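You operate a simulated robot arm through the tools that you are given. There is no shell and no other tool. Be economical: measure what you need, move in short steps, check, and stop when the job is done.

You run a simulated two-armed robot. Do the job below in one go: nothing can be reset, and whatever is moved stays where it is left.

JOB
Press the far less key two times. Put the blue sponge on the top of the small steel stand. Press the near zero key two times. Turn the speed dial of the near conveyor to 4.0. Take the jug on the top of the side table and put it away on the free end of the tank bench. Take the tall pink can on the top of the side table and put it away on the front of the cover bench. Take the blue can with a spray button and put it on the shelf of the trial bench. Fetch the round yellow holder and set it on the right end of the bench with taps. Take the small blue can from the top of the trial bench and leave it on the shelf under the narrow steel bench. Any order will do. Set down upright: jug, tall pink can, blue can with a spray button, small blue can.
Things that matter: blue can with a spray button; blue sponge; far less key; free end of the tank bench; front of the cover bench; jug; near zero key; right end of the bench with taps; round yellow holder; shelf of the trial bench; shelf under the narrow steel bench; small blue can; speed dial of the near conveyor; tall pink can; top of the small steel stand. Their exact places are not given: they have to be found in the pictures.

The check looks at the end state, three seconds after you hand in, the way a careful person would. Anything else that was tipped, shoved, dropped, spilled or broken makes it a failure. Lids that push on must go on centred and level and be pressed home; caps that screw on are set level and turned clockwise until they are tight.

ROBOT AND FRAMES
Two 7-joint arms with two-finger grippers on one trunk, on a base that drives. Base frame: it is fixed to the floor where the robot stands at the start and does not move with it; the origin is under the middle of the robot, x ahead of it, y to its left, z up. Lengths are in cm, angles in degrees, forces in N, time in s.
The left shoulder is at the start at [3.9, 17, 109.8], the right one opposite. With the tool pointing down near the work surface each hand reaches from about 10 to 60 cm from the robot's upright axis, wherever it stands, measured 20 degrees to its own side. Places, roughly: blue can with a spray button (5x5x15 cm) [0, -490, 90]; blue sponge (9x6x4 cm) [-160, 140, 90]; far less key [80, 0, 80]; free end of the tank bench [300, -240, 80]; front of the cover bench [-150, 150, 80]; jug [0, -475, 100]; near zero key [-10, -260, 80]; right end of the bench with taps [-350, -430, 90]; round yellow holder (8x8x3 cm) [-390, -600, 60]; shelf of the trial bench [-160, -730, 30]; shelf under the narrow steel bench [-80, -560, 50]; small blue can (4x4x11 cm) [-190, -710, 90]; speed dial of the near conveyor [-50, -440, 90]; tall pink can (6x6x18 cm) [0, -460, 100]; top of the small steel stand [-200, 50, 80]. Payload 2.69 kg a hand.
The TCP of each hand is the grasp point between the finger pads, 2 cm short of the fingertips. In the tool frame z runs along the fingers and y along their closing line. Largest opening 10 cm; the body of the gripper starts 6.3 cm behind the TCP.
Orientation is that of the tool frame in the base frame, as a unit quaternion [x, y, z, w]. With the fingers straight down and closing along the base's y, the tool's x points along the base's -x, its y along +y and its z along -z.

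CONTROLS
- The arms move only by the tool apply_moves. It takes "left_deltas", "right_deltas" or both (then of equal length, played together; a hand with none holds still); each is a list of rows, each a list of 3 entries, a list of its own where there are three numbers: the shift along the tool's x, y, z in cm, then the turn, a rotation vector about the tool's x, y, z in degrees, then the closure, from 0 (fully open) to 1 (shut). In form: [[[dx, dy, dz], [wx, wy, wz], claw], ...]. A call has 1 to 10 rows; each row is the pose to reach, as a shift and turn from the pose commanded when the call began, along the tool's axes at that moment. Each row takes 0.2 s and may step no farther than 5 cm and 8.6 degrees from the row before; otherwise, or with a gripper value out of range, the whole call is refused. A pose out of reach is approached as far as the arm can. The call stops where the force on the tool passes 40 N (or 10 N more than at its start, if that is more) or the arm is blocked; 0.2 s more then pass. The fingers move at their own pace (about 10.8 cm/s each) and stop on an object; they squeeze with about 27 N. The grip force told is the motor's: it shows also when the fingers shut on nothing. Time passes only in rows, and 0.2 s behind the last, so rows that repeat a pose let the fingers close. The reply holds the time, the measured pose of the TCP, the force on the tool along the base axes, the opening and the grip force, in the units named above and with some noise, with the torque about the TCP (base axes, N m) and any sound that the robot's microphone picked up, and new pictures: "pictures" is both (left out), scene, wrist or none (wrist: the cameras of the hands that moved).
- Cameras (640 x 400 px; columns grow to the right, rows downward): "scene" is now at [17.91, -0.5, 103.69]; the picture's right is [-0.03, -1.00, 0.00], its down [-0.10, 0.00, -0.99] and it looks along [0.99, -0.03, -0.10] (base axes); focal length 252 px, centre (320, 200). "left" rides on the left gripper at [7, 1.8, -9.9] in its tool frame; the picture's right is [-0.26, 0.97, 0.00], its down [-0.75, -0.20, -0.63] and it looks along [-0.61, -0.16, 0.78] (tool axes); focal length 230 px, centre (320, 200). "right" rides on the right gripper at [7, -1.9, -9.9] in its tool frame; the picture's right is [0.26, 0.97, 0.00], its down [-0.75, 0.20, -0.63] and it looks along [-0.61, 0.16, 0.78] (tool axes); focal length 230 px, centre (320, 200).
- raise_lower(by): slides the trunk up (or, below 0, down) by that many cm; the arms and the scene camera ride with it, the base frame stays. It gives what a move gives, with no picture.
- base_move(legs): drives the robot by 1 to 6 legs, each [ahead, turn to the left] in cm and degrees, along the robot's own axes; the way and the turn of a leg run together, so that a leg with both is an arc; at most 150 cm and 180 degrees a leg. The arms and the cameras ride along, it lands a little off, and it stops where it bumps. It gives what a move gives, and a new picture of the scene camera.
- head_to(pan, tilt): turns the head with the scene camera to pan (to the left, within 60 degrees either way) and tilt (down, from -29 to 69), counted from straight ahead of the robot. It gives what a move gives, and a new picture of the scene camera.
- point_at(camera, pixels): for up to 12 pixels [column, row] of the newest picture of that camera ("zoom" is the newest enlarged one), the place [x, y, z] in the base frame of the surface seen there, good to about 0.2 cm. The clock stands still meanwhile.
- zoom(camera, box): a new picture of the part [left, top, right, bottom] of that camera's present view, enlarged. The clock stands still meanwhile.
- hand_in(): hands the job in; it is judged then, once.

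Work in short steps. Measure before you move; look again where a grasp or a placing could have gone wrong, and mend it. You have 145 turns and 260 pictures in all, those below and enlarged ones among them. Open the grippers and draw the arms clear of the work before you hand the job in, unless the task says otherwise; then end with one line.

The tools are called after ">>>" as name(argument=value, ...) on one line, values as JSON. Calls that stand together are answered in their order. apply_moves: Moves the arms, as the interface text tells. Its arguments: {"type":"object","properties":{"left_deltas":{"type":"array"},"right_deltas":{"type":"array"},"pictures":{"type":"string","enum":["both","scene","wrist","none"]}},"required":[]} The other tools are called the same way: raise_lower (by) slides the trunk up or down; base_move (legs) drives the base; head_to (pan, tilt) turns the head that bears the scene camera; point_at (camera, pixels) gives the place of the surface under pixels of a picture; zoom (camera, box) takes an enlarged picture of a part of a camera's view; hand_in () hands the job in.

At the start:

```text
time: 0.0
left_position: [41.23, 12.58, 95.27]
left_orientation: [0.0, 1.0, 0.0, -0.001]
left_wrist_force: [0.5, -0.3, 0.3]
left_wrist_torque: [0.01, -0.01, 0.02]
left_opening: 10.0
left_gripper_force: 0.0
right_position: [43.68, -21.4, 100.8]
right_orientation: [0.0, 1.0, 0.0, -0.002]
right_wrist_force: [0.1, 0.2, -0.7]
right_wrist_torque: [-0.04, 0.0, 0.03]
right_opening: 10.0
right_gripper_force: 0.1
trunk travel left (down, up): [-32.5, 36.5]
robot x, y, heading: [0.07, -0.14, 0.3]
head pan, tilt: [-1.6, 5.0]
```

scene: 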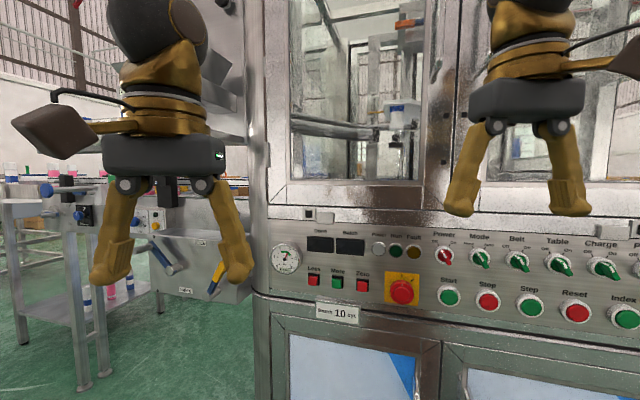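
right: 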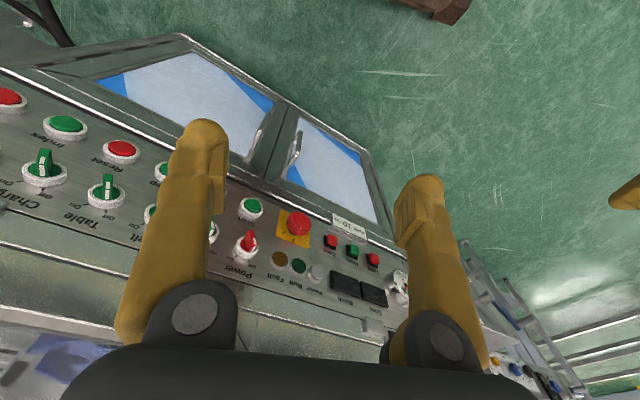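
left: 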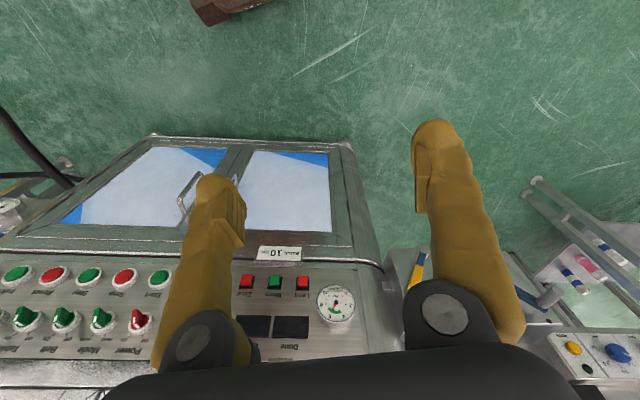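

The Less key shows at (313,281) in the scene, with Zero at (362,285). I'll measure them and zoom on the panel.

>>> point_at(camera="scene", pixels=[[313, 281], [337, 283], [362, 285], [313, 290], [300, 282], [325, 292], [404, 290]])

>>> zoom(camera="scene", box=[240, 200, 480, 350])

```text
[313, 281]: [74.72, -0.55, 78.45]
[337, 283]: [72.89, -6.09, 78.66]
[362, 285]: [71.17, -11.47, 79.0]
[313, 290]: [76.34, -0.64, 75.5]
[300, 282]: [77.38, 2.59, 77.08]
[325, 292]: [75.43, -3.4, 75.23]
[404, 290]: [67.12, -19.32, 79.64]
```

```text
2.67 times, centred on (360, 275) of scene
```

zoom: 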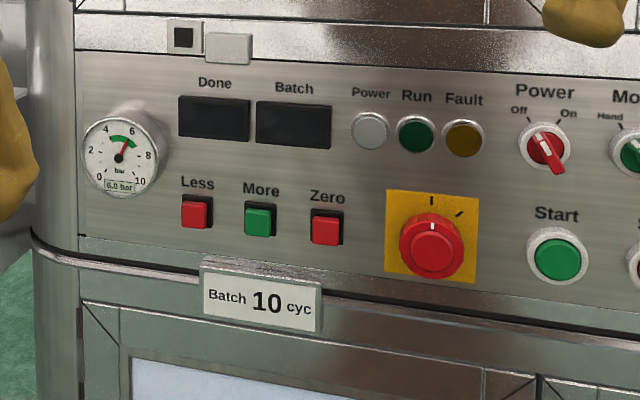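

I need the tilt of the panel, so I'll measure points on its face above and below the keys.

>>> point_at(camera="zoom", pixels=[[165, 160], [165, 240], [225, 150], [228, 230], [300, 165], [362, 170], [360, 265], [195, 212], [182, 212], [207, 214], [195, 198], [196, 226]])

```text
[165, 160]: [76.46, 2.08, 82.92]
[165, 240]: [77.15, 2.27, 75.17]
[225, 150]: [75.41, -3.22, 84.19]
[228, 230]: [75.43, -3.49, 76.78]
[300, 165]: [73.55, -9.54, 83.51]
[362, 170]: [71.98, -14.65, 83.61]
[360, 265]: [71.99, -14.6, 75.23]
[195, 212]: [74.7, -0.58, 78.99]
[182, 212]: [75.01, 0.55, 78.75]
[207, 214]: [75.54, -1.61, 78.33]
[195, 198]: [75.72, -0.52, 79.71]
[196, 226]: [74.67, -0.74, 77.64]
```

The panel is nearly vertical and its face heading is about −18°. The Less key face is near [74.7,−0.6,78.6]. I'll turn the base square to the panel.

>>> base_move(legs=[[0, -18]])

```text
time: 1.4
left_position: [41.6, -0.34, 95.89]
left_orientation: [0.156, 0.988, -0.001, 0.008]
left_wrist_force: [0.3, 0.4, -0.4]
left_wrist_torque: [0.05, -0.01, 0.01]
left_opening: 9.98
left_gripper_force: 0.1
right_position: [33.48, -33.37, 101.45]
right_orientation: [0.156, 0.988, -0.001, 0.008]
right_wrist_force: [-0.3, -0.2, -0.4]
right_wrist_torque: [0.01, -0.01, 0.01]
right_opening: 10.0
right_gripper_force: 0.0
trunk travel left (down, up): [-32.5, 36.5]
robot x, y, heading: [0.44, 0.05, -17.9]
head pan, tilt: [-1.6, 5.0]
```

scene: 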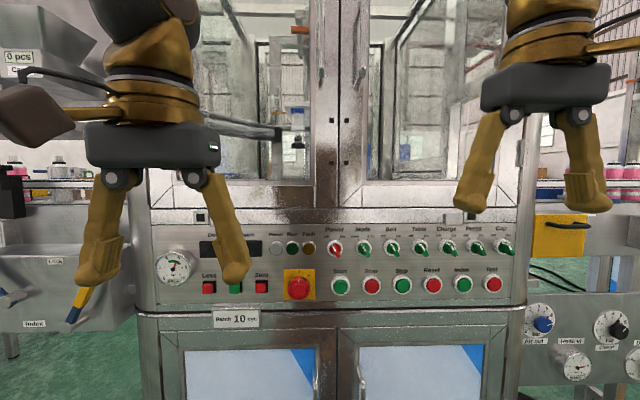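

The base now faces the panel. The Less key is at (209,288), about 31.6 cm ahead, 10 left and 17.3 down of the left TCP. I'll pitch the left hand forward with fingers shut and stop 9 cm short.

>>> apply_moves(left_deltas=[[[-2, 1, 1.7], [0, -8.6, 0], 1], [[-4, 2, 3.4], [0, -17.2, 0], 1], [[-6, 3, 5.1], [0, -25.8, 0], 1], [[-8, 4, 6.8], [0, -34.4, 0], 1], [[-10, 5, 8.5], [0, -43, 0], 1], [[-12, 6, 10.2], [0, -51.6, 0], 1], [[-14, 7, 12], [0, -60.2, 0], 1], [[-16, 8, 13.8], [0, -68.8, 0], 1], [[-18, 9, 15.5], [0, -77.4, 0], 1], [[-20, 10, 17.3], [0, -86, 0], 1]])

```text
time: 3.6
left_position: [63.05, 3.44, 79.79]
left_orientation: [0.114, 0.711, -0.108, 0.686]
left_wrist_force: [0.0, 0.4, -0.2]
left_wrist_torque: [0.01, -0.02, 0.02]
left_opening: 0.0
left_gripper_force: 27.4
right_position: [31.92, -32.84, 102.11]
right_orientation: [0.155, 0.988, -0.003, 0.014]
right_wrist_force: [-1.2, 0.6, 0.1]
right_wrist_torque: [0.01, 0.01, 0.01]
right_opening: 10.0
right_gripper_force: 0.0
trunk travel left (down, up): [-32.5, 36.5]
robot x, y, heading: [0.26, 0.01, -17.8]
head pan, tilt: [-1.6, 5.0]
```

scene: 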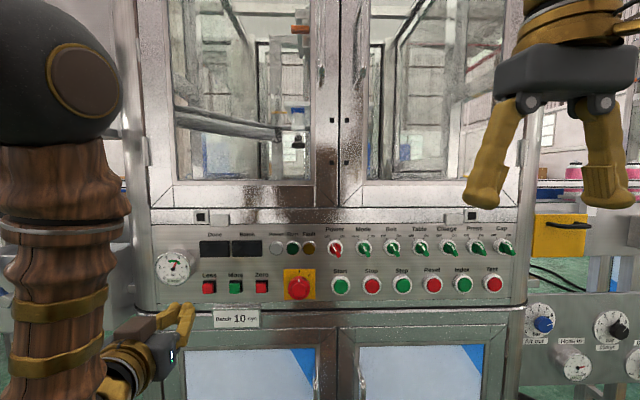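
left: 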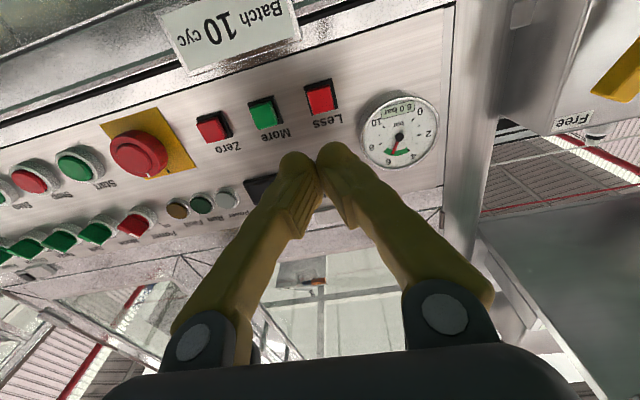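

I'll check the key face position from the left camera and refine.

>>> point_at(camera="left", pixels=[[318, 97], [308, 90], [328, 98], [299, 158], [330, 150]])

>>> point_at(camera="scene", pixels=[[209, 287], [204, 283], [214, 291], [185, 310]])

```text
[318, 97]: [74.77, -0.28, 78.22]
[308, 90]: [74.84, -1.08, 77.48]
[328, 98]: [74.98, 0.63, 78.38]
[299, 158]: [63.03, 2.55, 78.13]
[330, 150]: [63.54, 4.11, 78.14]
```

```text
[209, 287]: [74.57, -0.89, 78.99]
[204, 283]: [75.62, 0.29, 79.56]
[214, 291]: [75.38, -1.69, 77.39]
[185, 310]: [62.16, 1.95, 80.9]
```

Key centre [74.7,−0.5,78.5] and TCP [63.05,3.44,79.79], so contact is about 10.3 cm ahead and 0.85 down. I'll press once and withdraw.

>>> apply_moves(left_deltas=[[[0.85, -0.15, 4.5], [0, 0, 0], 1], [[0.85, -0.15, 8.5], [0, 0, 0], 1], [[0.85, -0.15, 9.8], [0, 0, 0], 1], [[0.85, -0.15, 10.4], [0, 0, 0], 1], [[0.85, -0.15, 10.8], [0, 0, 0], 1], [[0.85, -0.15, 11.1], [0, 0, 0], 1], [[0.85, -0.15, 11.1], [0, 0, 0], 1], [[0.85, -0.15, 8.5], [0, 0, 0], 1], [[0.85, -0.15, 8.5], [0, 0, 0], 1]])

```text
time: 5.6
left_position: [70.98, 0.68, 78.63]
left_orientation: [0.112, 0.712, -0.108, 0.685]
left_wrist_force: [0.1, -0.5, 0.5]
left_wrist_torque: [0.01, -0.03, -0.01]
left_opening: 0.0
left_gripper_force: 30.0
right_position: [31.95, -32.86, 102.16]
right_orientation: [0.155, 0.988, -0.002, 0.015]
right_wrist_force: [-0.9, -0.6, 0.3]
right_wrist_torque: [-0.01, 0.0, -0.01]
right_opening: 10.01
right_gripper_force: 0.0
trunk travel left (down, up): [-32.5, 36.5]
robot x, y, heading: [0.15, -0.37, -18.0]
head pan, tilt: [-1.6, 5.0]
heard: click
```

scene: 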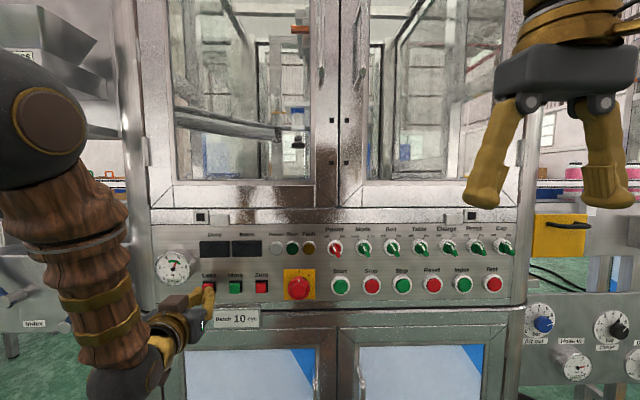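
left: 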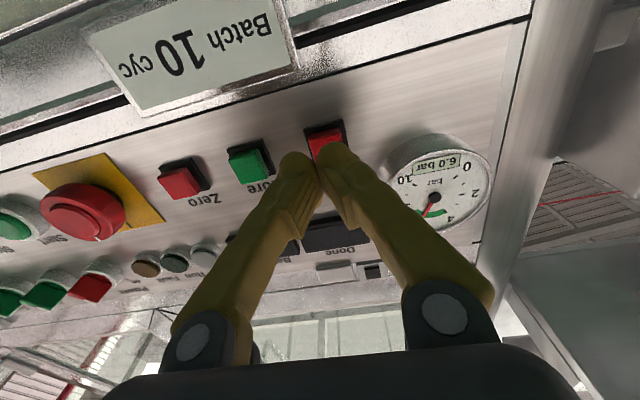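

One click was heard. I'll press a second time the same way and then retreat.

>>> apply_moves(left_deltas=[[[0, 0, 1.3], [0, 0, 0], 1], [[0, 0, 1.9], [0, 0, 0], 1], [[0, 0, 2.3], [0, 0, 0], 1], [[0, 0, 2.6], [0, 0, 0], 1], [[0, 0, 2.6], [0, 0, 0], 1], [[0, 0, 0], [0, 0, 0], 1], [[0, 0, -5], [0, 0, 0], 1], [[0, 0, -10], [0, 0, 0], 1], [[0, 0, -14], [0, 0, 0], 1]], pictures="none")

>>> zoom(camera="scene", box=[140, 210, 340, 335])

```text
time: 7.6
left_position: [57.51, 4.99, 79.25]
left_orientation: [0.112, 0.711, -0.108, 0.685]
left_wrist_force: [0.0, -0.2, -0.5]
left_wrist_torque: [0.0, 0.0, -0.02]
left_opening: 0.0
left_gripper_force: 29.6
right_position: [32.05, -32.8, 102.1]
right_orientation: [0.156, 0.988, -0.003, 0.016]
right_wrist_force: [-0.3, -0.1, -0.3]
right_wrist_torque: [0.02, -0.04, 0.03]
right_opening: 9.98
right_gripper_force: 0.1
trunk travel left (down, up): [-32.5, 36.5]
robot x, y, heading: [0.21, 0.35, -18.0]
head pan, tilt: [-1.6, 5.0]
heard: click
```

```text
3.20 times, centred on (240, 272) of scene
```

zoom: 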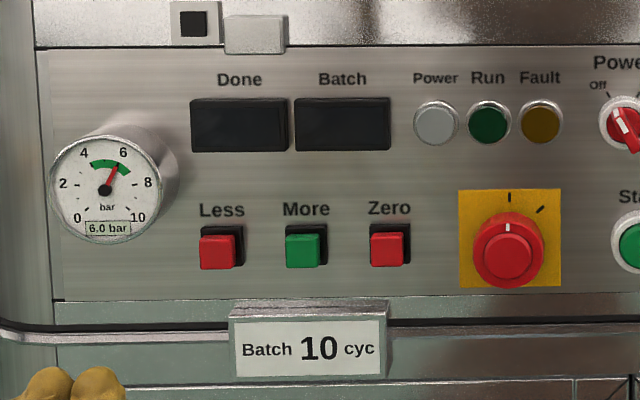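

Second click heard. I'll fold the left hand back to its home posture, then turn round to look behind.

>>> apply_moves(left_deltas=[[[-2, -1, -1.5], [0, 8.6, 0], 1], [[-4, -2, -3], [0, 17.2, 0], 0], [[-6, -3, -4.5], [0, 25.8, 0], 0], [[-8, -4, -6], [0, 34.4, 0], 0], [[-10, -5, -7.5], [0, 43, 0], 0], [[-12, -6, -9], [0, 51.6, 0], 0], [[-14, -7, -10.5], [0, 60.2, 0], 0], [[-16, -8, -12], [0, 68.8, 0], 0], [[-18, -9, -13.5], [0, 77.4, 0], 0], [[-20, -9, -15], [0, 86, 0], 0]], pictures="none")

>>> base_move(legs=[[-15, 0], [0, 160]])

```text
time: 9.8
left_position: [41.46, 0.8, 99.67]
left_orientation: [0.155, 0.988, -0.002, 0.015]
left_wrist_force: [0.8, -0.7, -0.5]
left_wrist_torque: [-0.02, 0.02, -0.01]
left_opening: 10.0
left_gripper_force: 0.1
right_position: [32.04, -32.85, 102.06]
right_orientation: [0.156, 0.988, -0.003, 0.015]
right_wrist_force: [0.1, -0.2, -0.6]
right_wrist_torque: [-0.01, 0.0, 0.0]
right_opening: 10.01
right_gripper_force: 0.1
trunk travel left (down, up): [-32.5, 36.5]
robot x, y, heading: [-0.17, 0.2, -18.0]
head pan, tilt: [-1.6, 5.0]
```

```text
time: 18.0
left_position: [-53.75, 17.7, 99.72]
left_orientation: [0.949, -0.316, -0.015, -0.004]
left_wrist_force: [0.5, -0.2, -0.4]
left_wrist_torque: [0.01, -0.03, 0.02]
left_opening: 9.98
left_gripper_force: 0.0
right_position: [-33.86, 46.45, 102.18]
right_orientation: [0.949, -0.316, -0.016, -0.005]
right_wrist_force: [0.2, -0.4, 0.1]
right_wrist_torque: [0.02, 0.01, 0.01]
right_opening: 9.99
right_gripper_force: 0.1
trunk travel left (down, up): [-32.5, 36.5]
robot x, y, heading: [-13.53, 5.42, 142.9]
head pan, tilt: [-1.6, 5.0]
```

scene: 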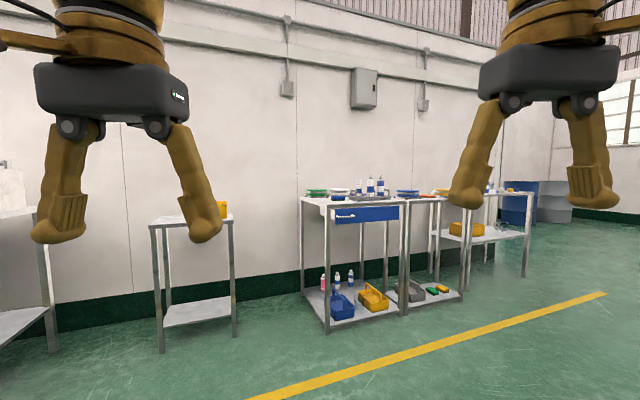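

A small stand is at (192,222) and a long bench with goods at (300–450,200). I'll measure and zoom.

>>> point_at(camera="scene", pixels=[[155, 223], [180, 222], [160, 350], [222, 215], [327, 205], [303, 200], [398, 201], [406, 197], [327, 330], [438, 197], [20, 212], [190, 310]])

>>> zoom(camera="scene", box=[280, 160, 480, 285])

>>> zoom(camera="scene", box=[120, 180, 280, 280])

```text
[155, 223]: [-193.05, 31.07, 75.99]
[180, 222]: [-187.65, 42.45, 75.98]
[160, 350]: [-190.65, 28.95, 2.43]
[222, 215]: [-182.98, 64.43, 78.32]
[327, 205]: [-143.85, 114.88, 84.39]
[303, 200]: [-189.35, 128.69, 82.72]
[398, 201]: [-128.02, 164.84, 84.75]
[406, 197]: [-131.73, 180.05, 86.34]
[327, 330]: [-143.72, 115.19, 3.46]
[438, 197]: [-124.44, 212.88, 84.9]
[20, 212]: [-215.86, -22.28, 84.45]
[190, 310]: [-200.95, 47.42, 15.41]
```

```text
3.20 times, centred on (380, 222) of scene
```

zoom: 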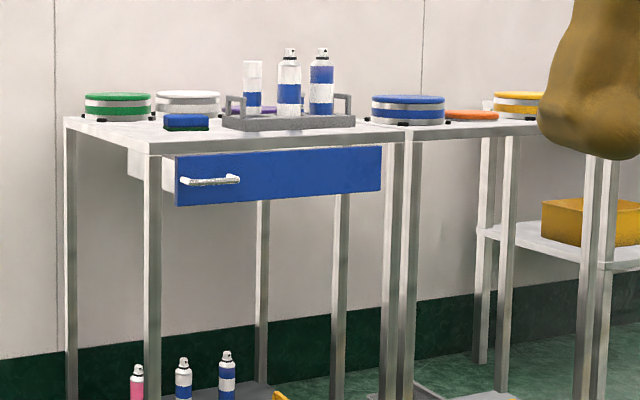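

```text
4.00 times, centred on (200, 230) of scene
```

zoom: 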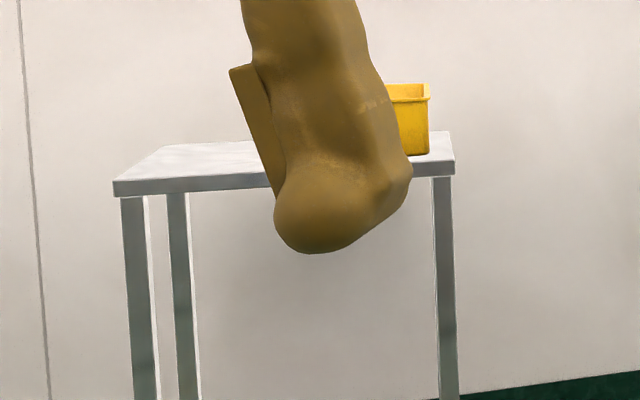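

The blue sponge is at about scene (338,198), near the bench's left front corner. I'll measure it precisely.

>>> zoom(camera="scene", box=[300, 170, 428, 250])

>>> point_at(camera="zoom", pixels=[[165, 148], [192, 140], [215, 138], [190, 152], [240, 120], [120, 230], [160, 185], [270, 240], [145, 158], [130, 170], [545, 165], [250, 155]])

```text
5.00 times, centred on (364, 210) of scene
```

zoom: 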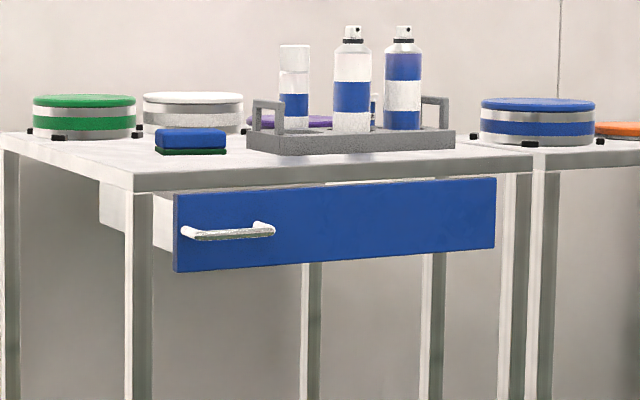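

```text
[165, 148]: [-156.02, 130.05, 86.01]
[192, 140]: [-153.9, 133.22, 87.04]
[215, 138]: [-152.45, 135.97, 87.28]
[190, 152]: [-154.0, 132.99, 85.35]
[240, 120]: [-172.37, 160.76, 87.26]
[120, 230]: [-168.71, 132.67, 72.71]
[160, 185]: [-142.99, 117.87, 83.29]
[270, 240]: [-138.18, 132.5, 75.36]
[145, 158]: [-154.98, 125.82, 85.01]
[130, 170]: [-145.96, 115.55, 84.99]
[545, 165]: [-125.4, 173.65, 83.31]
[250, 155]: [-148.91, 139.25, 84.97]
```

Bench top z=85, sponge centre about [−157,134], and the bench front faces heading −17.6°. I'll pull both hands back and up, then drive to about [−103,131.4] facing 162.4°.

>>> apply_moves(left_deltas=[[[4, 0, -4], [0, 0, 0], 0], [[8, 0, -8], [0, 0, 0], 0], [[10, 0, -12], [0, 0, 0], 0]], right_deltas=[[[4, 0, -4], [0, 0, 0], 0], [[8, 0, -8], [0, 0, 0], 0], [[12, 0, -12], [0, 0, 0], 0]], pictures="none")

>>> base_move(legs=[[0, -17.5], [120, 0]])

```text
refused: row 1 steps farther than a row can; nothing moved
```

```text
time: 25.1
left_position: [-118.12, 126.16, 100.21]
left_orientation: [0.89, -0.455, -0.021, -0.01]
left_wrist_force: [-0.8, 0.4, -1.1]
left_wrist_torque: [-0.01, -0.03, 0.02]
left_opening: 9.98
left_gripper_force: 0.0
right_position: [-90.6, 147.71, 102.65]
right_orientation: [0.89, -0.455, -0.02, -0.012]
right_wrist_force: [-0.2, 0.3, 0.4]
right_wrist_torque: [0.04, -0.05, -0.03]
right_opening: 9.99
right_gripper_force: 0.1
trunk travel left (down, up): [-32.5, 36.5]
robot x, y, heading: [-84.47, 104.31, 125.5]
head pan, tilt: [-1.6, 5.0]
```

scene: 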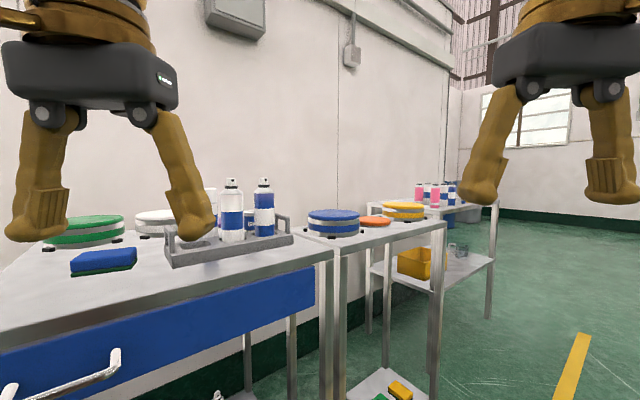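

The sponge shows at (103,262). I'll pull the hands back in smaller steps and measure sponge and edge.

>>> point_at(camera="scene", pixels=[[72, 257], [136, 251], [95, 248], [104, 258], [100, 272], [172, 262], [335, 248], [118, 352], [20, 325]])

>>> apply_moves(left_deltas=[[[3, 0, -3], [0, 0, 0], 0], [[6, 0, -6], [0, 0, 0], 0], [[9, 0, -9], [0, 0, 0], 0], [[10, 0, -12], [0, 0, 0], 0]], right_deltas=[[[3, 0, -3], [0, 0, 0], 0], [[6, 0, -6], [0, 0, 0], 0], [[9, 0, -9], [0, 0, 0], 0], [[12, 0, -12], [0, 0, 0], 0]], pictures="none")

>>> base_move(legs=[[32, 0], [0, 37]])

```text
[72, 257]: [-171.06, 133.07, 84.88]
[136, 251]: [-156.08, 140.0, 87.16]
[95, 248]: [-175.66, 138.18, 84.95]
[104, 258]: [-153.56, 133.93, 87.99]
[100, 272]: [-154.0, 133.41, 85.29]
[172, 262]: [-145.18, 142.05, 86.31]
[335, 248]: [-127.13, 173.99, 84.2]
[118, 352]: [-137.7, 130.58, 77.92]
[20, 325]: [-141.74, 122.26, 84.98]
```

```text
time: 26.1
left_position: [-110.98, 115.92, 112.08]
left_orientation: [0.89, -0.454, -0.028, -0.012]
left_wrist_force: [-0.3, -0.1, 0.3]
left_wrist_torque: [0.03, 0.01, 0.02]
left_opening: 10.01
left_gripper_force: 0.0
right_position: [-82.25, 135.97, 114.38]
right_orientation: [0.89, -0.455, -0.025, -0.013]
right_wrist_force: [-0.3, -0.1, -0.1]
right_wrist_torque: [-0.01, -0.02, 0.0]
right_opening: 9.98
right_gripper_force: 0.2
trunk travel left (down, up): [-32.5, 36.5]
robot x, y, heading: [-84.52, 104.28, 126.0]
head pan, tilt: [-1.6, 5.0]
```

```text
time: 28.3
left_position: [-127.31, 139.41, 111.68]
left_orientation: [0.891, -0.453, -0.015, -0.008]
left_wrist_force: [-0.2, 0.2, -0.3]
left_wrist_torque: [-0.05, -0.06, -0.01]
left_opening: 10.01
left_gripper_force: 0.0
right_position: [-98.96, 159.68, 113.99]
right_orientation: [0.892, -0.452, -0.014, -0.007]
right_wrist_force: [-1.3, -0.4, -1.1]
right_wrist_torque: [-0.05, -0.01, -0.02]
right_opening: 9.98
right_gripper_force: 0.1
trunk travel left (down, up): [-32.5, 36.5]
robot x, y, heading: [-101.8, 128.97, 126.5]
head pan, tilt: [-1.6, 5.0]
stopped in leg 1: the robot was blocked; the commanded pose is now the measured one
```

scene: 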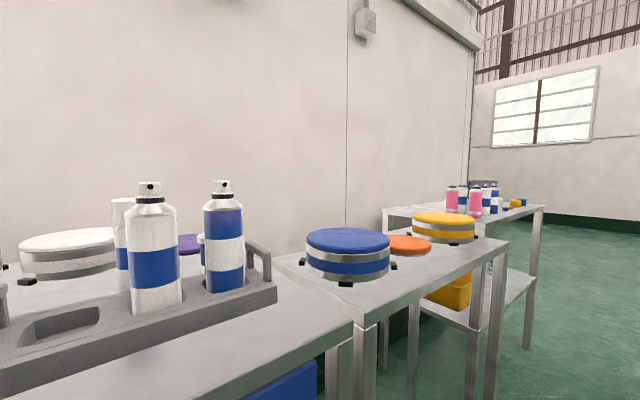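

The base bumped at F≈136, so I'll back off a little, turn square to the bench, and check the drawer.

>>> base_move(legs=[[-5, 0], [0, 36]])

>>> head_to(pan=5, tilt=45)

```text
time: 30.9
left_position: [-124.69, 117.96, 112.42]
left_orientation: [0.987, -0.159, -0.035, -0.006]
left_wrist_force: [-0.4, -0.2, -0.8]
left_wrist_torque: [0.02, 0.03, 0.0]
left_opening: 9.97
left_gripper_force: 0.0
right_position: [-113.46, 151.04, 114.61]
right_orientation: [0.987, -0.154, -0.034, -0.005]
right_wrist_force: [0.3, 0.0, -0.3]
right_wrist_torque: [-0.02, 0.02, 0.03]
right_opening: 9.97
right_gripper_force: 0.0
trunk travel left (down, up): [-32.5, 36.5]
robot x, y, heading: [-98.9, 125.77, 162.2]
head pan, tilt: [-1.6, 5.0]
```

scene: 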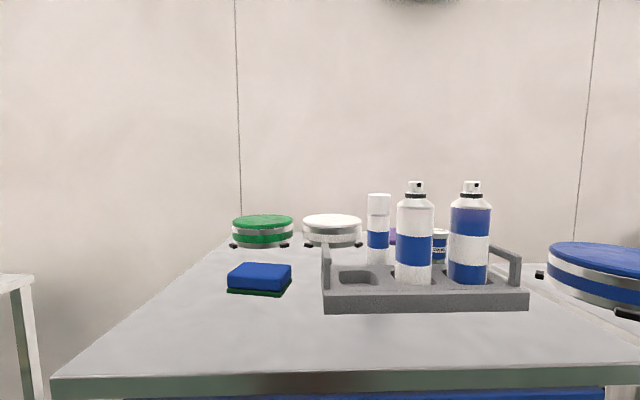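

```text
time: 32.0
left_position: [-122.98, 117.45, 111.87]
left_orientation: [0.987, -0.158, -0.022, -0.003]
left_wrist_force: [0.1, -0.5, 0.4]
left_wrist_torque: [-0.01, 0.01, -0.01]
left_opening: 10.02
left_gripper_force: 0.1
right_position: [-111.61, 150.58, 114.29]
right_orientation: [0.988, -0.155, -0.02, -0.003]
right_wrist_force: [-0.3, -0.2, 0.6]
right_wrist_torque: [0.03, 0.01, -0.01]
right_opening: 10.01
right_gripper_force: 0.0
trunk travel left (down, up): [-32.5, 36.5]
robot x, y, heading: [-98.37, 125.22, 162.4]
head pan, tilt: [5.0, 45.0]
```

scene: 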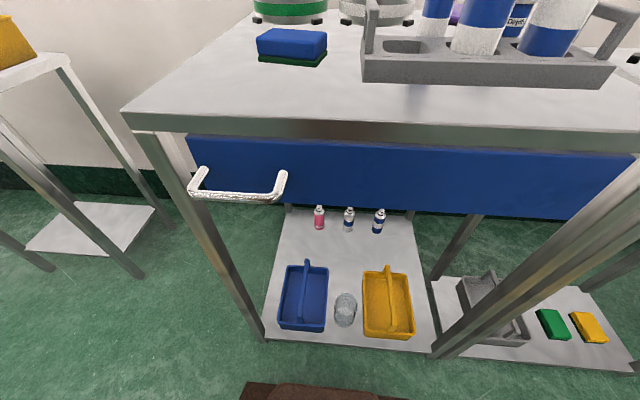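

The sponge is at (292,45) and the base front edge shows at (320,388). I'll measure sponge, handle, drawer and base.

>>> point_at(camera="scene", pixels=[[260, 38], [290, 55], [325, 38], [292, 36], [230, 196], [250, 165], [180, 124], [310, 385], [245, 388], [400, 396]])

```text
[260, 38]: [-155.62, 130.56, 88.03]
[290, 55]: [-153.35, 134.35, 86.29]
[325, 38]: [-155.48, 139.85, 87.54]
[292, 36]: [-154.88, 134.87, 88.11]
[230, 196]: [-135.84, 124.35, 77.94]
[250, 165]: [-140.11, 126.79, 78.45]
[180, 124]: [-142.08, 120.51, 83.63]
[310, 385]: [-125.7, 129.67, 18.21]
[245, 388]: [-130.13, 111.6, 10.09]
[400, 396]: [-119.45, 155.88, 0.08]
```

The base front reaches about 28 cm ahead, so I have some 12 cm of room. I'll drive 8 cm closer, then bring the left hand over the sponge while turning the wrist 86° to close across its 6 cm side.

>>> base_move(legs=[[8, 0]])

>>> apply_moves(left_deltas=[[[-2.7, -0.7, 1.2], [0, 0, 8.6], 0], [[-5.4, -1.4, 2.4], [0, 0, 17.2], 0], [[-8.1, -2.1, 3.6], [0, 0, 25.8], 0], [[-10.8, -2.8, 4.8], [0, 0, 34.4], 0], [[-13.5, -3.5, 6], [0, 0, 43], 0], [[-16.2, -4.2, 7.2], [0, 0, 51.6], 0], [[-18.9, -4.9, 8.4], [0, 0, 60.2], 0], [[-21.6, -5.6, 9.6], [0, 0, 68.8], 0], [[-24.3, -6.3, 10.8], [0, 0, 77.4], 0], [[-27, -7, 12], [0, 0, 86], 0]])

```text
time: 33.1
left_position: [-129.34, 119.48, 112.44]
left_orientation: [0.987, -0.158, -0.037, -0.006]
left_wrist_force: [0.7, 0.2, 0.4]
left_wrist_torque: [-0.04, -0.05, -0.03]
left_opening: 9.98
left_gripper_force: 0.1
right_position: [-117.95, 152.6, 114.68]
right_orientation: [0.987, -0.155, -0.036, -0.006]
right_wrist_force: [-0.1, 0.6, 0.4]
right_wrist_torque: [-0.04, -0.07, -0.01]
right_opening: 10.01
right_gripper_force: 0.1
trunk travel left (down, up): [-32.5, 36.5]
robot x, y, heading: [-105.92, 128.08, 162.2]
head pan, tilt: [5.0, 45.0]
```

scene: 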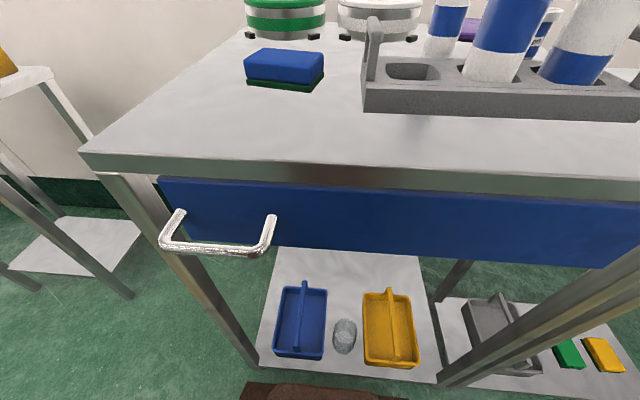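

```text
time: 35.3
left_position: [-154.15, 134.93, 102.34]
left_orientation: [-0.613, 0.789, 0.029, -0.02]
left_wrist_force: [0.0, 0.6, 1.1]
left_wrist_torque: [-0.01, 0.0, -0.05]
left_opening: 9.99
left_gripper_force: 0.0
right_position: [-118.62, 152.83, 113.81]
right_orientation: [0.988, -0.155, -0.011, -0.002]
right_wrist_force: [-0.1, 0.1, -0.1]
right_wrist_torque: [-0.01, -0.01, -0.01]
right_opening: 10.03
right_gripper_force: 0.1
trunk travel left (down, up): [-32.5, 36.5]
robot x, y, heading: [-106.21, 127.73, 162.1]
head pan, tilt: [5.0, 45.0]
```

scene: 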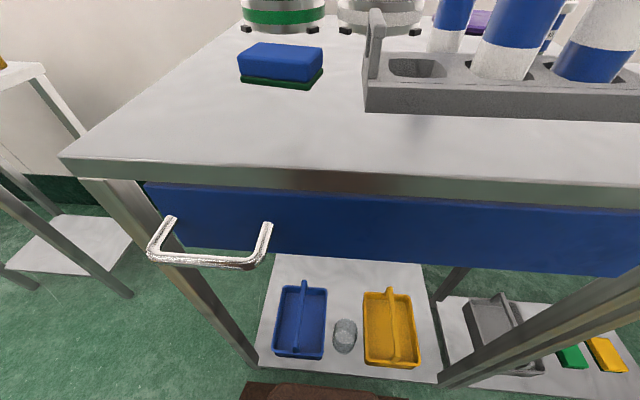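
left: 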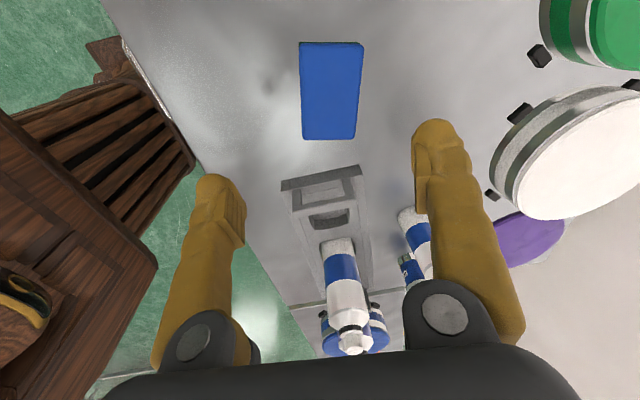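

The left camera sees the sponge at (330,90), nicely aligned with the hand. I'll measure its corners.

>>> point_at(camera="left", pixels=[[303, 48], [360, 48], [354, 132], [305, 133], [330, 90], [330, 180]])

```text
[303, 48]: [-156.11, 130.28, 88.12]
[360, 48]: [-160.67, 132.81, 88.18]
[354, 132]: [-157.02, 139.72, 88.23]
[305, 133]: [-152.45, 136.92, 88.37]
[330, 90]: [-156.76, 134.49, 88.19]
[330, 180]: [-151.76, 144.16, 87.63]
```

Sponge centre is [−156.6,134.9], needing a further +15° of yaw. I'll descend with fingers open, close and lift.

>>> apply_moves(left_deltas=[[[0.6, 1.3, 2], [2, 0, 7.5], 0], [[0.6, 1.3, 5], [4, 0, 15], 0], [[0.6, 1.3, 9], [4, 0, 15], 0], [[0.6, 1.3, 12.5], [4, 0, 15], 0], [[0.6, 1.3, 14.8], [4, 0, 15], 0], [[0.6, 1.3, 14.8], [4, 0, 15], 0.5], [[0.6, 1.3, 14.8], [4, 0, 15], 1], [[0.6, 1.3, 14.8], [4, 0, 15], 1]], pictures="wrist")

```text
time: 37.1
left_position: [-156.41, 135.01, 87.75]
left_orientation: [-0.506, 0.862, 0.0, -0.002]
left_wrist_force: [0.3, -0.3, 0.4]
left_wrist_torque: [0.01, -0.03, 0.02]
left_opening: 5.83
left_gripper_force: 26.9
right_position: [-118.53, 152.81, 113.9]
right_orientation: [0.988, -0.155, -0.011, -0.003]
right_wrist_force: [0.1, -0.2, -0.2]
right_wrist_torque: [-0.01, -0.02, 0.02]
right_opening: 9.99
right_gripper_force: 0.1
trunk travel left (down, up): [-32.5, 36.5]
robot x, y, heading: [-105.97, 127.7, 162.3]
head pan, tilt: [5.0, 45.0]
```

left: 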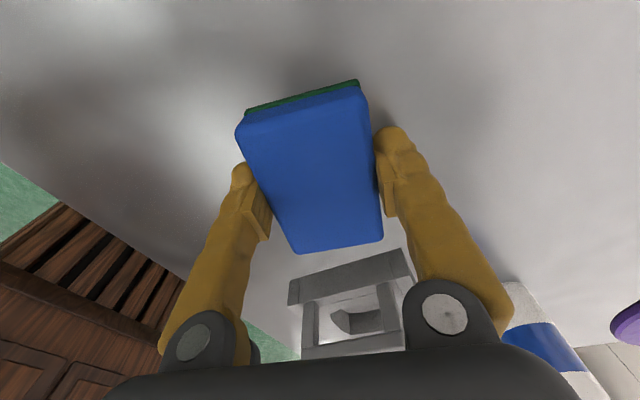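

Gripped at 5.83 cm opening. I'll lift, retract, then back off and drive along to face the small stand.

>>> apply_moves(left_deltas=[[[0, 0, -4.5], [0, 0, 0], 1], [[0, 0, -9], [0, 0, 0], 1], [[0, 0, -13.5], [0, 0, 0], 1], [[0, 0, -18], [0, 0, 0], 1], [[-1, -4, -20], [0, 0, 0], 1], [[-2, -8, -22], [0, 0, 0], 1], [[-3, -12, -24], [0, 0, 0], 1], [[-4, -16, -24], [0, 0, 0], 1], [[-4, -20, -24], [0, 0, 0], 1]], pictures="none")

>>> base_move(legs=[[-25, 0], [0, 90], [93, 0], [0, -90], [20, 0]])

```text
time: 39.1
left_position: [-136.94, 128.66, 111.43]
left_orientation: [-0.506, 0.863, -0.003, 0.0]
left_wrist_force: [-1.4, 1.1, -0.3]
left_wrist_torque: [0.04, -0.04, -0.04]
left_opening: 5.82
left_gripper_force: 27.5
right_position: [-118.49, 152.67, 113.91]
right_orientation: [0.988, -0.155, -0.011, -0.003]
right_wrist_force: [0.5, -0.5, 0.1]
right_wrist_torque: [0.06, -0.03, 0.01]
right_opening: 10.02
right_gripper_force: 0.0
trunk travel left (down, up): [-32.5, 36.5]
robot x, y, heading: [-106.22, 127.82, 162.1]
head pan, tilt: [5.0, 45.0]
```

```text
time: 54.4
left_position: [-159.58, 39.45, 111.68]
left_orientation: [-0.505, 0.863, 0.001, -0.003]
left_wrist_force: [0.6, 0.7, 0.2]
left_wrist_torque: [-0.02, -0.03, 0.0]
left_opening: 5.81
left_gripper_force: 26.9
right_position: [-141.04, 63.48, 114.84]
right_orientation: [0.987, -0.156, -0.035, -0.006]
right_wrist_force: [0.1, 0.3, 0.1]
right_wrist_torque: [0.02, 0.0, 0.0]
right_opening: 10.0
right_gripper_force: 0.1
trunk travel left (down, up): [-32.5, 36.5]
robot x, y, heading: [-128.84, 38.94, 162.2]
head pan, tilt: [5.0, 45.0]
```

scene: 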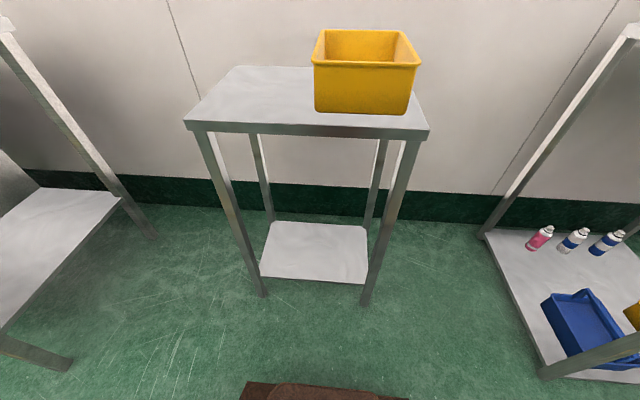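

The stand is seen clearly with its free left part at about (258,98). I'll measure it.

>>> point_at(camera="scene", pixels=[[187, 122], [258, 98], [428, 130], [313, 110], [238, 70], [310, 70], [270, 122]])

```text
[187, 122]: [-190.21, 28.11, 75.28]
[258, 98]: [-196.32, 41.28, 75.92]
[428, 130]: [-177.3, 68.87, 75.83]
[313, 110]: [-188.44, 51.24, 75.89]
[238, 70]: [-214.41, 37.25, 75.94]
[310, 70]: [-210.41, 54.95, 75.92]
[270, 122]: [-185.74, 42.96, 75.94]
```

Target centre is about [−197,40] on the stand top at z 75.9. I'll drive 16 cm closer.

>>> base_move(legs=[[16, 0]])

```text
time: 55.8
left_position: [-174.99, 44.43, 111.5]
left_orientation: [-0.505, 0.863, -0.002, -0.001]
left_wrist_force: [-0.2, 0.5, -0.1]
left_wrist_torque: [-0.01, -0.06, -0.01]
left_opening: 5.83
left_gripper_force: 26.9
right_position: [-156.47, 68.45, 114.51]
right_orientation: [0.987, -0.156, -0.032, -0.006]
right_wrist_force: [0.1, 0.0, -0.1]
right_wrist_torque: [-0.01, -0.03, -0.03]
right_opening: 9.98
right_gripper_force: 0.1
trunk travel left (down, up): [-32.5, 36.5]
robot x, y, heading: [-144.48, 43.62, 162.5]
head pan, tilt: [5.0, 45.0]
```

scene: 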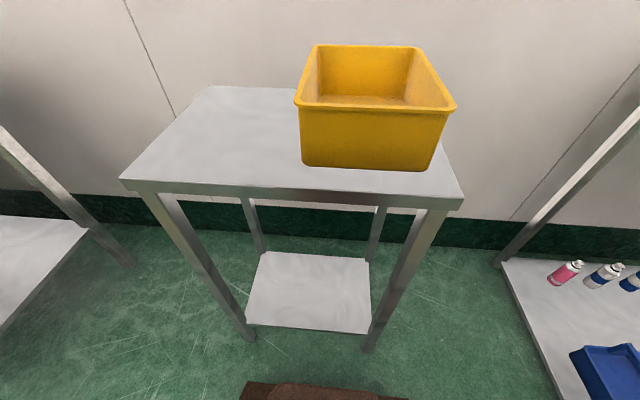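

I'll move across above the free spot first, then lower most of the way.

>>> apply_moves(left_deltas=[[[3, 3.4, 1.5], [0, 0, 0], 1], [[6, 6.8, 3], [0, 0, 0], 1], [[9, 10.2, 4.5], [0, 0, 0], 1], [[12, 13.6, 6], [0, 0, 0], 1], [[14.6, 17, 7.5], [0, 0, 0], 1], [[14.6, 17, 12], [0, 0, 0], 1], [[14.6, 17, 16.5], [0, 0, 0], 1], [[14.6, 17, 21], [0, 0, 0], 1], [[14.6, 17, 25], [0, 0, 0], 1], [[14.6, 17, 28], [0, 0, 0], 1]])

```text
time: 58.0
left_position: [-195.97, 39.56, 84.31]
left_orientation: [-0.505, 0.863, 0.004, -0.006]
left_wrist_force: [0.1, 0.5, -0.5]
left_wrist_torque: [0.01, 0.0, 0.0]
left_opening: 5.82
left_gripper_force: 26.5
right_position: [-155.1, 68.01, 114.22]
right_orientation: [0.987, -0.157, -0.019, -0.005]
right_wrist_force: [-0.5, -0.2, 0.3]
right_wrist_torque: [0.0, 0.01, 0.0]
right_opening: 9.99
right_gripper_force: 0.0
trunk travel left (down, up): [-32.5, 36.5]
robot x, y, heading: [-144.68, 43.4, 162.3]
head pan, tilt: [5.0, 45.0]
```

scene: 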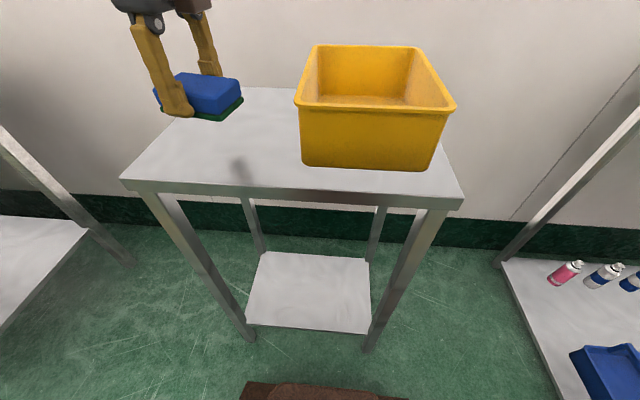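
left: 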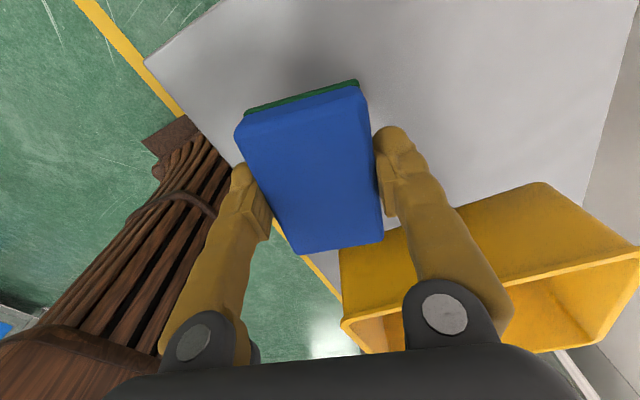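

The sponge hangs over the free half and the top is 5.3 cm below. I'll lower, release and lift away.

>>> apply_moves(left_deltas=[[[0, 0, 3], [0, 0, 0], 1], [[0, 0, 5.3], [0, 0, 0], 1], [[0, 0, 5.5], [0, 0, 0], 1], [[0, 0, 5.5], [0, 0, 0], 0.3], [[0, 0, 5.5], [0, 0, 0], 0], [[0, 0, 5.5], [0, 0, 0], 0], [[0, 0, 1], [0, 0, 0], 0], [[0, 0, -4], [0, 0, 0], 0], [[0, 0, -9], [0, 0, 0], 0], [[0, 0, -14], [0, 0, 0], 0]], pictures="scene")

```text
time: 60.2
left_position: [-195.52, 39.49, 98.37]
left_orientation: [-0.504, 0.863, 0.004, -0.007]
left_wrist_force: [-0.8, 0.3, 0.5]
left_wrist_torque: [0.01, -0.01, -0.02]
left_opening: 10.01
left_gripper_force: 0.0
right_position: [-154.91, 67.99, 114.16]
right_orientation: [0.988, -0.156, -0.019, -0.004]
right_wrist_force: [0.6, -1.0, 0.1]
right_wrist_torque: [-0.01, 0.02, -0.01]
right_opening: 10.0
right_gripper_force: 0.1
trunk travel left (down, up): [-32.5, 36.5]
robot x, y, heading: [-144.56, 43.4, 162.3]
head pan, tilt: [5.0, 45.0]
```

scene: 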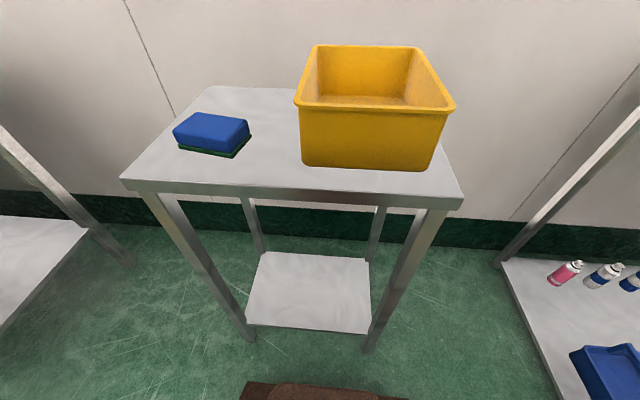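

The sponge sits well on the stand. I'll retract and unwind the left wrist, then back away and turn towards −y to find the near Zero key.

>>> apply_moves(left_deltas=[[[-0.4, -2, -1.4], [0, 0, -8.6], 0], [[-0.8, -4, -2.8], [0, 0, -17.2], 0], [[-1.2, -6, -4.2], [0, 0, -25.8], 0], [[-1.6, -8, -5.6], [0, 0, -34.4], 0], [[-2, -10, -7], [0, 0, -43], 0], [[-2.4, -12, -8.4], [0, 0, -51.6], 0], [[-2.8, -14, -9.8], [0, 0, -60.2], 0], [[-3.2, -16, -11.2], [0, 0, -68.8], 0], [[-3.6, -18, -12.6], [0, 0, -77.4], 0], [[-4, -20, -14], [0, 0, -86], 0]], pictures="none")

>>> base_move(legs=[[-50, 0], [0, 130]])

>>> head_to(pan=0, tilt=15)

```text
time: 62.4
left_position: [-175.87, 32.98, 111.82]
left_orientation: [0.958, -0.286, -0.004, 0.002]
left_wrist_force: [0.0, 0.2, -1.0]
left_wrist_torque: [0.0, -0.04, 0.01]
left_opening: 9.99
left_gripper_force: 0.0
right_position: [-155.04, 67.89, 114.25]
right_orientation: [0.988, -0.155, -0.02, -0.005]
right_wrist_force: [-0.1, 0.1, 0.5]
right_wrist_torque: [-0.02, 0.01, 0.0]
right_opening: 9.99
right_gripper_force: 0.1
trunk travel left (down, up): [-32.5, 36.5]
robot x, y, heading: [-144.28, 43.88, 162.4]
head pan, tilt: [5.0, 45.0]
```

```text
time: 70.9
left_position: [-68.77, 10.71, 111.97]
left_orientation: [0.667, 0.745, 0.002, 0.004]
left_wrist_force: [0.7, 0.1, 0.0]
left_wrist_torque: [-0.03, -0.01, -0.01]
left_opening: 10.0
left_gripper_force: 0.0
right_position: [-108.92, 4.91, 114.59]
right_orientation: [0.56, 0.827, -0.024, 0.031]
right_wrist_force: [0.4, 0.5, 0.4]
right_wrist_torque: [0.03, -0.02, 0.0]
right_opening: 9.99
right_gripper_force: 0.1
trunk travel left (down, up): [-32.5, 36.5]
robot x, y, heading: [-97.68, 28.04, -68.0]
head pan, tilt: [5.0, 45.0]
```

scene: 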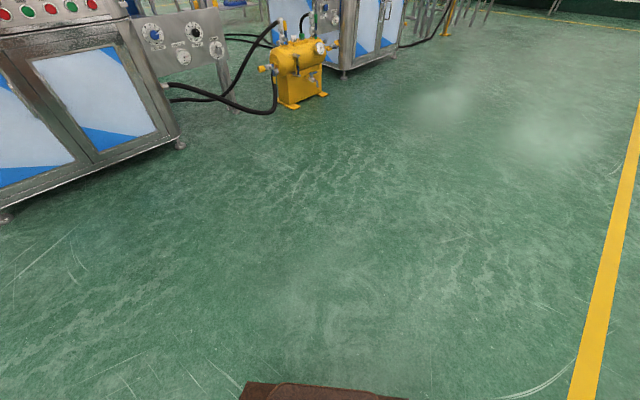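

```text
time: 71.8
left_position: [-69.27, 12.25, 111.07]
left_orientation: [0.667, 0.745, 0.01, -0.011]
left_wrist_force: [-0.2, -0.1, 0.0]
left_wrist_torque: [-0.01, -0.01, -0.01]
left_opening: 9.98
left_gripper_force: 0.0
right_position: [-109.58, 6.22, 114.45]
right_orientation: [0.561, 0.828, -0.016, 0.019]
right_wrist_force: [0.5, 0.3, 1.2]
right_wrist_torque: [0.0, 0.02, -0.01]
right_opening: 9.99
right_gripper_force: 0.1
trunk travel left (down, up): [-32.5, 36.5]
robot x, y, heading: [-97.5, 28.12, -68.0]
head pan, tilt: [0.0, 15.0]
```

scene: 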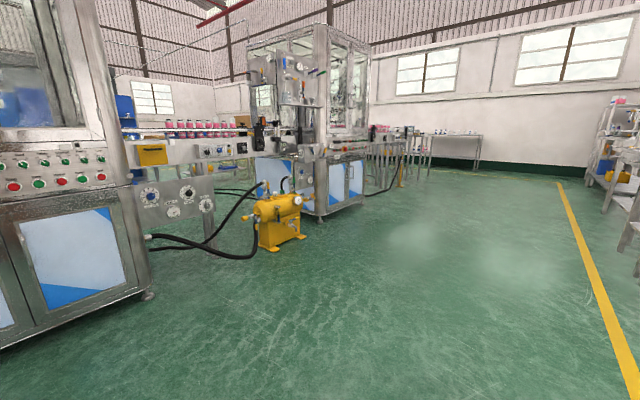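

The second machine is ahead at (335,170). I'll measure its panel, the compressor and the floor lane.

>>> point_at(camera="scene", pixels=[[335, 157], [358, 152], [322, 215], [280, 245], [362, 200], [400, 175], [440, 140], [478, 165], [560, 185], [610, 180]])

>>> zoom(camera="scene", box=[230, 90, 490, 220])

```text
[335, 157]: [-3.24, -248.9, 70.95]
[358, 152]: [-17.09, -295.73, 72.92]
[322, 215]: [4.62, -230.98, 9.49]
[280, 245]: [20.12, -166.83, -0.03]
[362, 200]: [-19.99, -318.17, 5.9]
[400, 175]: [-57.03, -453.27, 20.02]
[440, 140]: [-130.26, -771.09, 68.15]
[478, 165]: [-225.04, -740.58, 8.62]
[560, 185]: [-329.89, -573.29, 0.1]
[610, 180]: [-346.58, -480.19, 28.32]
```

```text
2.46 times, centred on (360, 155) of scene
```

zoom: 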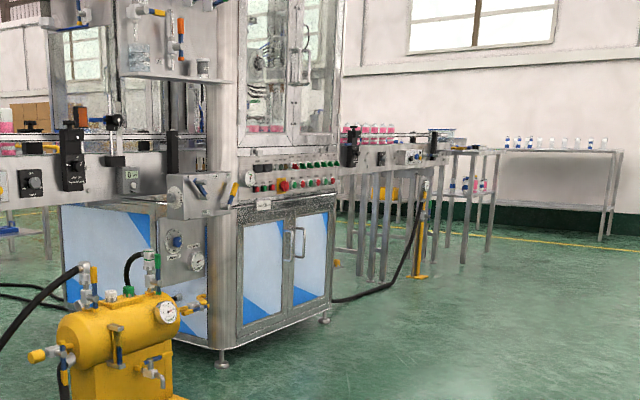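

The second machine's panel faces the same way. I'll drive to about [−82,−259] and face −18°.

>>> base_move(legs=[[0, -19], [144, 0], [143, 0], [0, 69]])

```text
time: 89.8
left_position: [-52.27, -246.76, 112.0]
left_orientation: [0.292, 0.956, 0.003, 0.008]
left_wrist_force: [0.1, -0.6, 0.8]
left_wrist_torque: [0.0, 0.02, -0.02]
left_opening: 10.01
left_gripper_force: 0.0
right_position: [-73.82, -281.35, 114.86]
right_orientation: [0.161, 0.986, -0.01, 0.045]
right_wrist_force: [-0.6, 0.2, 0.0]
right_wrist_torque: [-0.02, 0.0, 0.02]
right_opening: 9.98
right_gripper_force: 0.0
trunk travel left (down, up): [-32.5, 36.5]
robot x, y, heading: [-82.75, -258.31, -18.3]
head pan, tilt: [0.0, 15.0]
```

scene: 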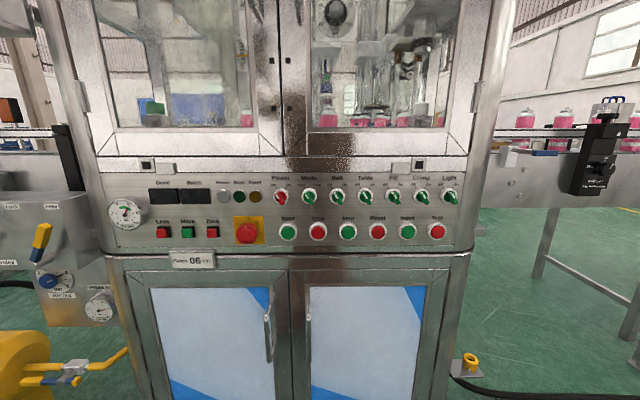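

The near Zero key is at (212,233). I'll measure it and the panel around.

>>> point_at(camera="scene", pixels=[[212, 233], [208, 229], [216, 237], [187, 232], [163, 232], [140, 240], [225, 240], [212, 212]])

>>> zoom(camera="scene", box=[100, 165, 300, 290])

```text
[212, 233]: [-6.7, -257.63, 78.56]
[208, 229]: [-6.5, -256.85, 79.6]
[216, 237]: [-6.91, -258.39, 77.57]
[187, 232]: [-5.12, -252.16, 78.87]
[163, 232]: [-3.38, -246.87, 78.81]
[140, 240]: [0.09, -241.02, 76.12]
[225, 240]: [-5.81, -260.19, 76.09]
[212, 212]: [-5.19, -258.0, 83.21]
```

```text
3.20 times, centred on (200, 228) of scene
```

zoom: 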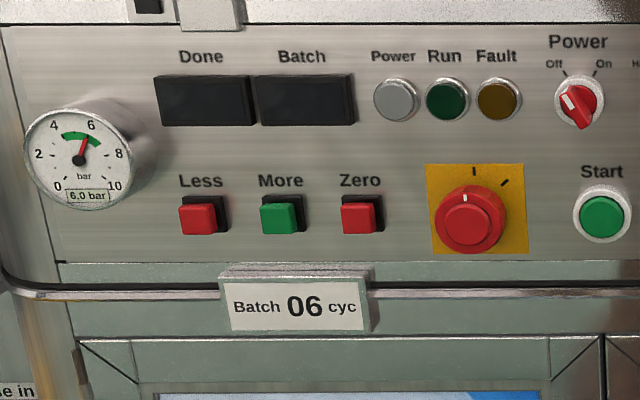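

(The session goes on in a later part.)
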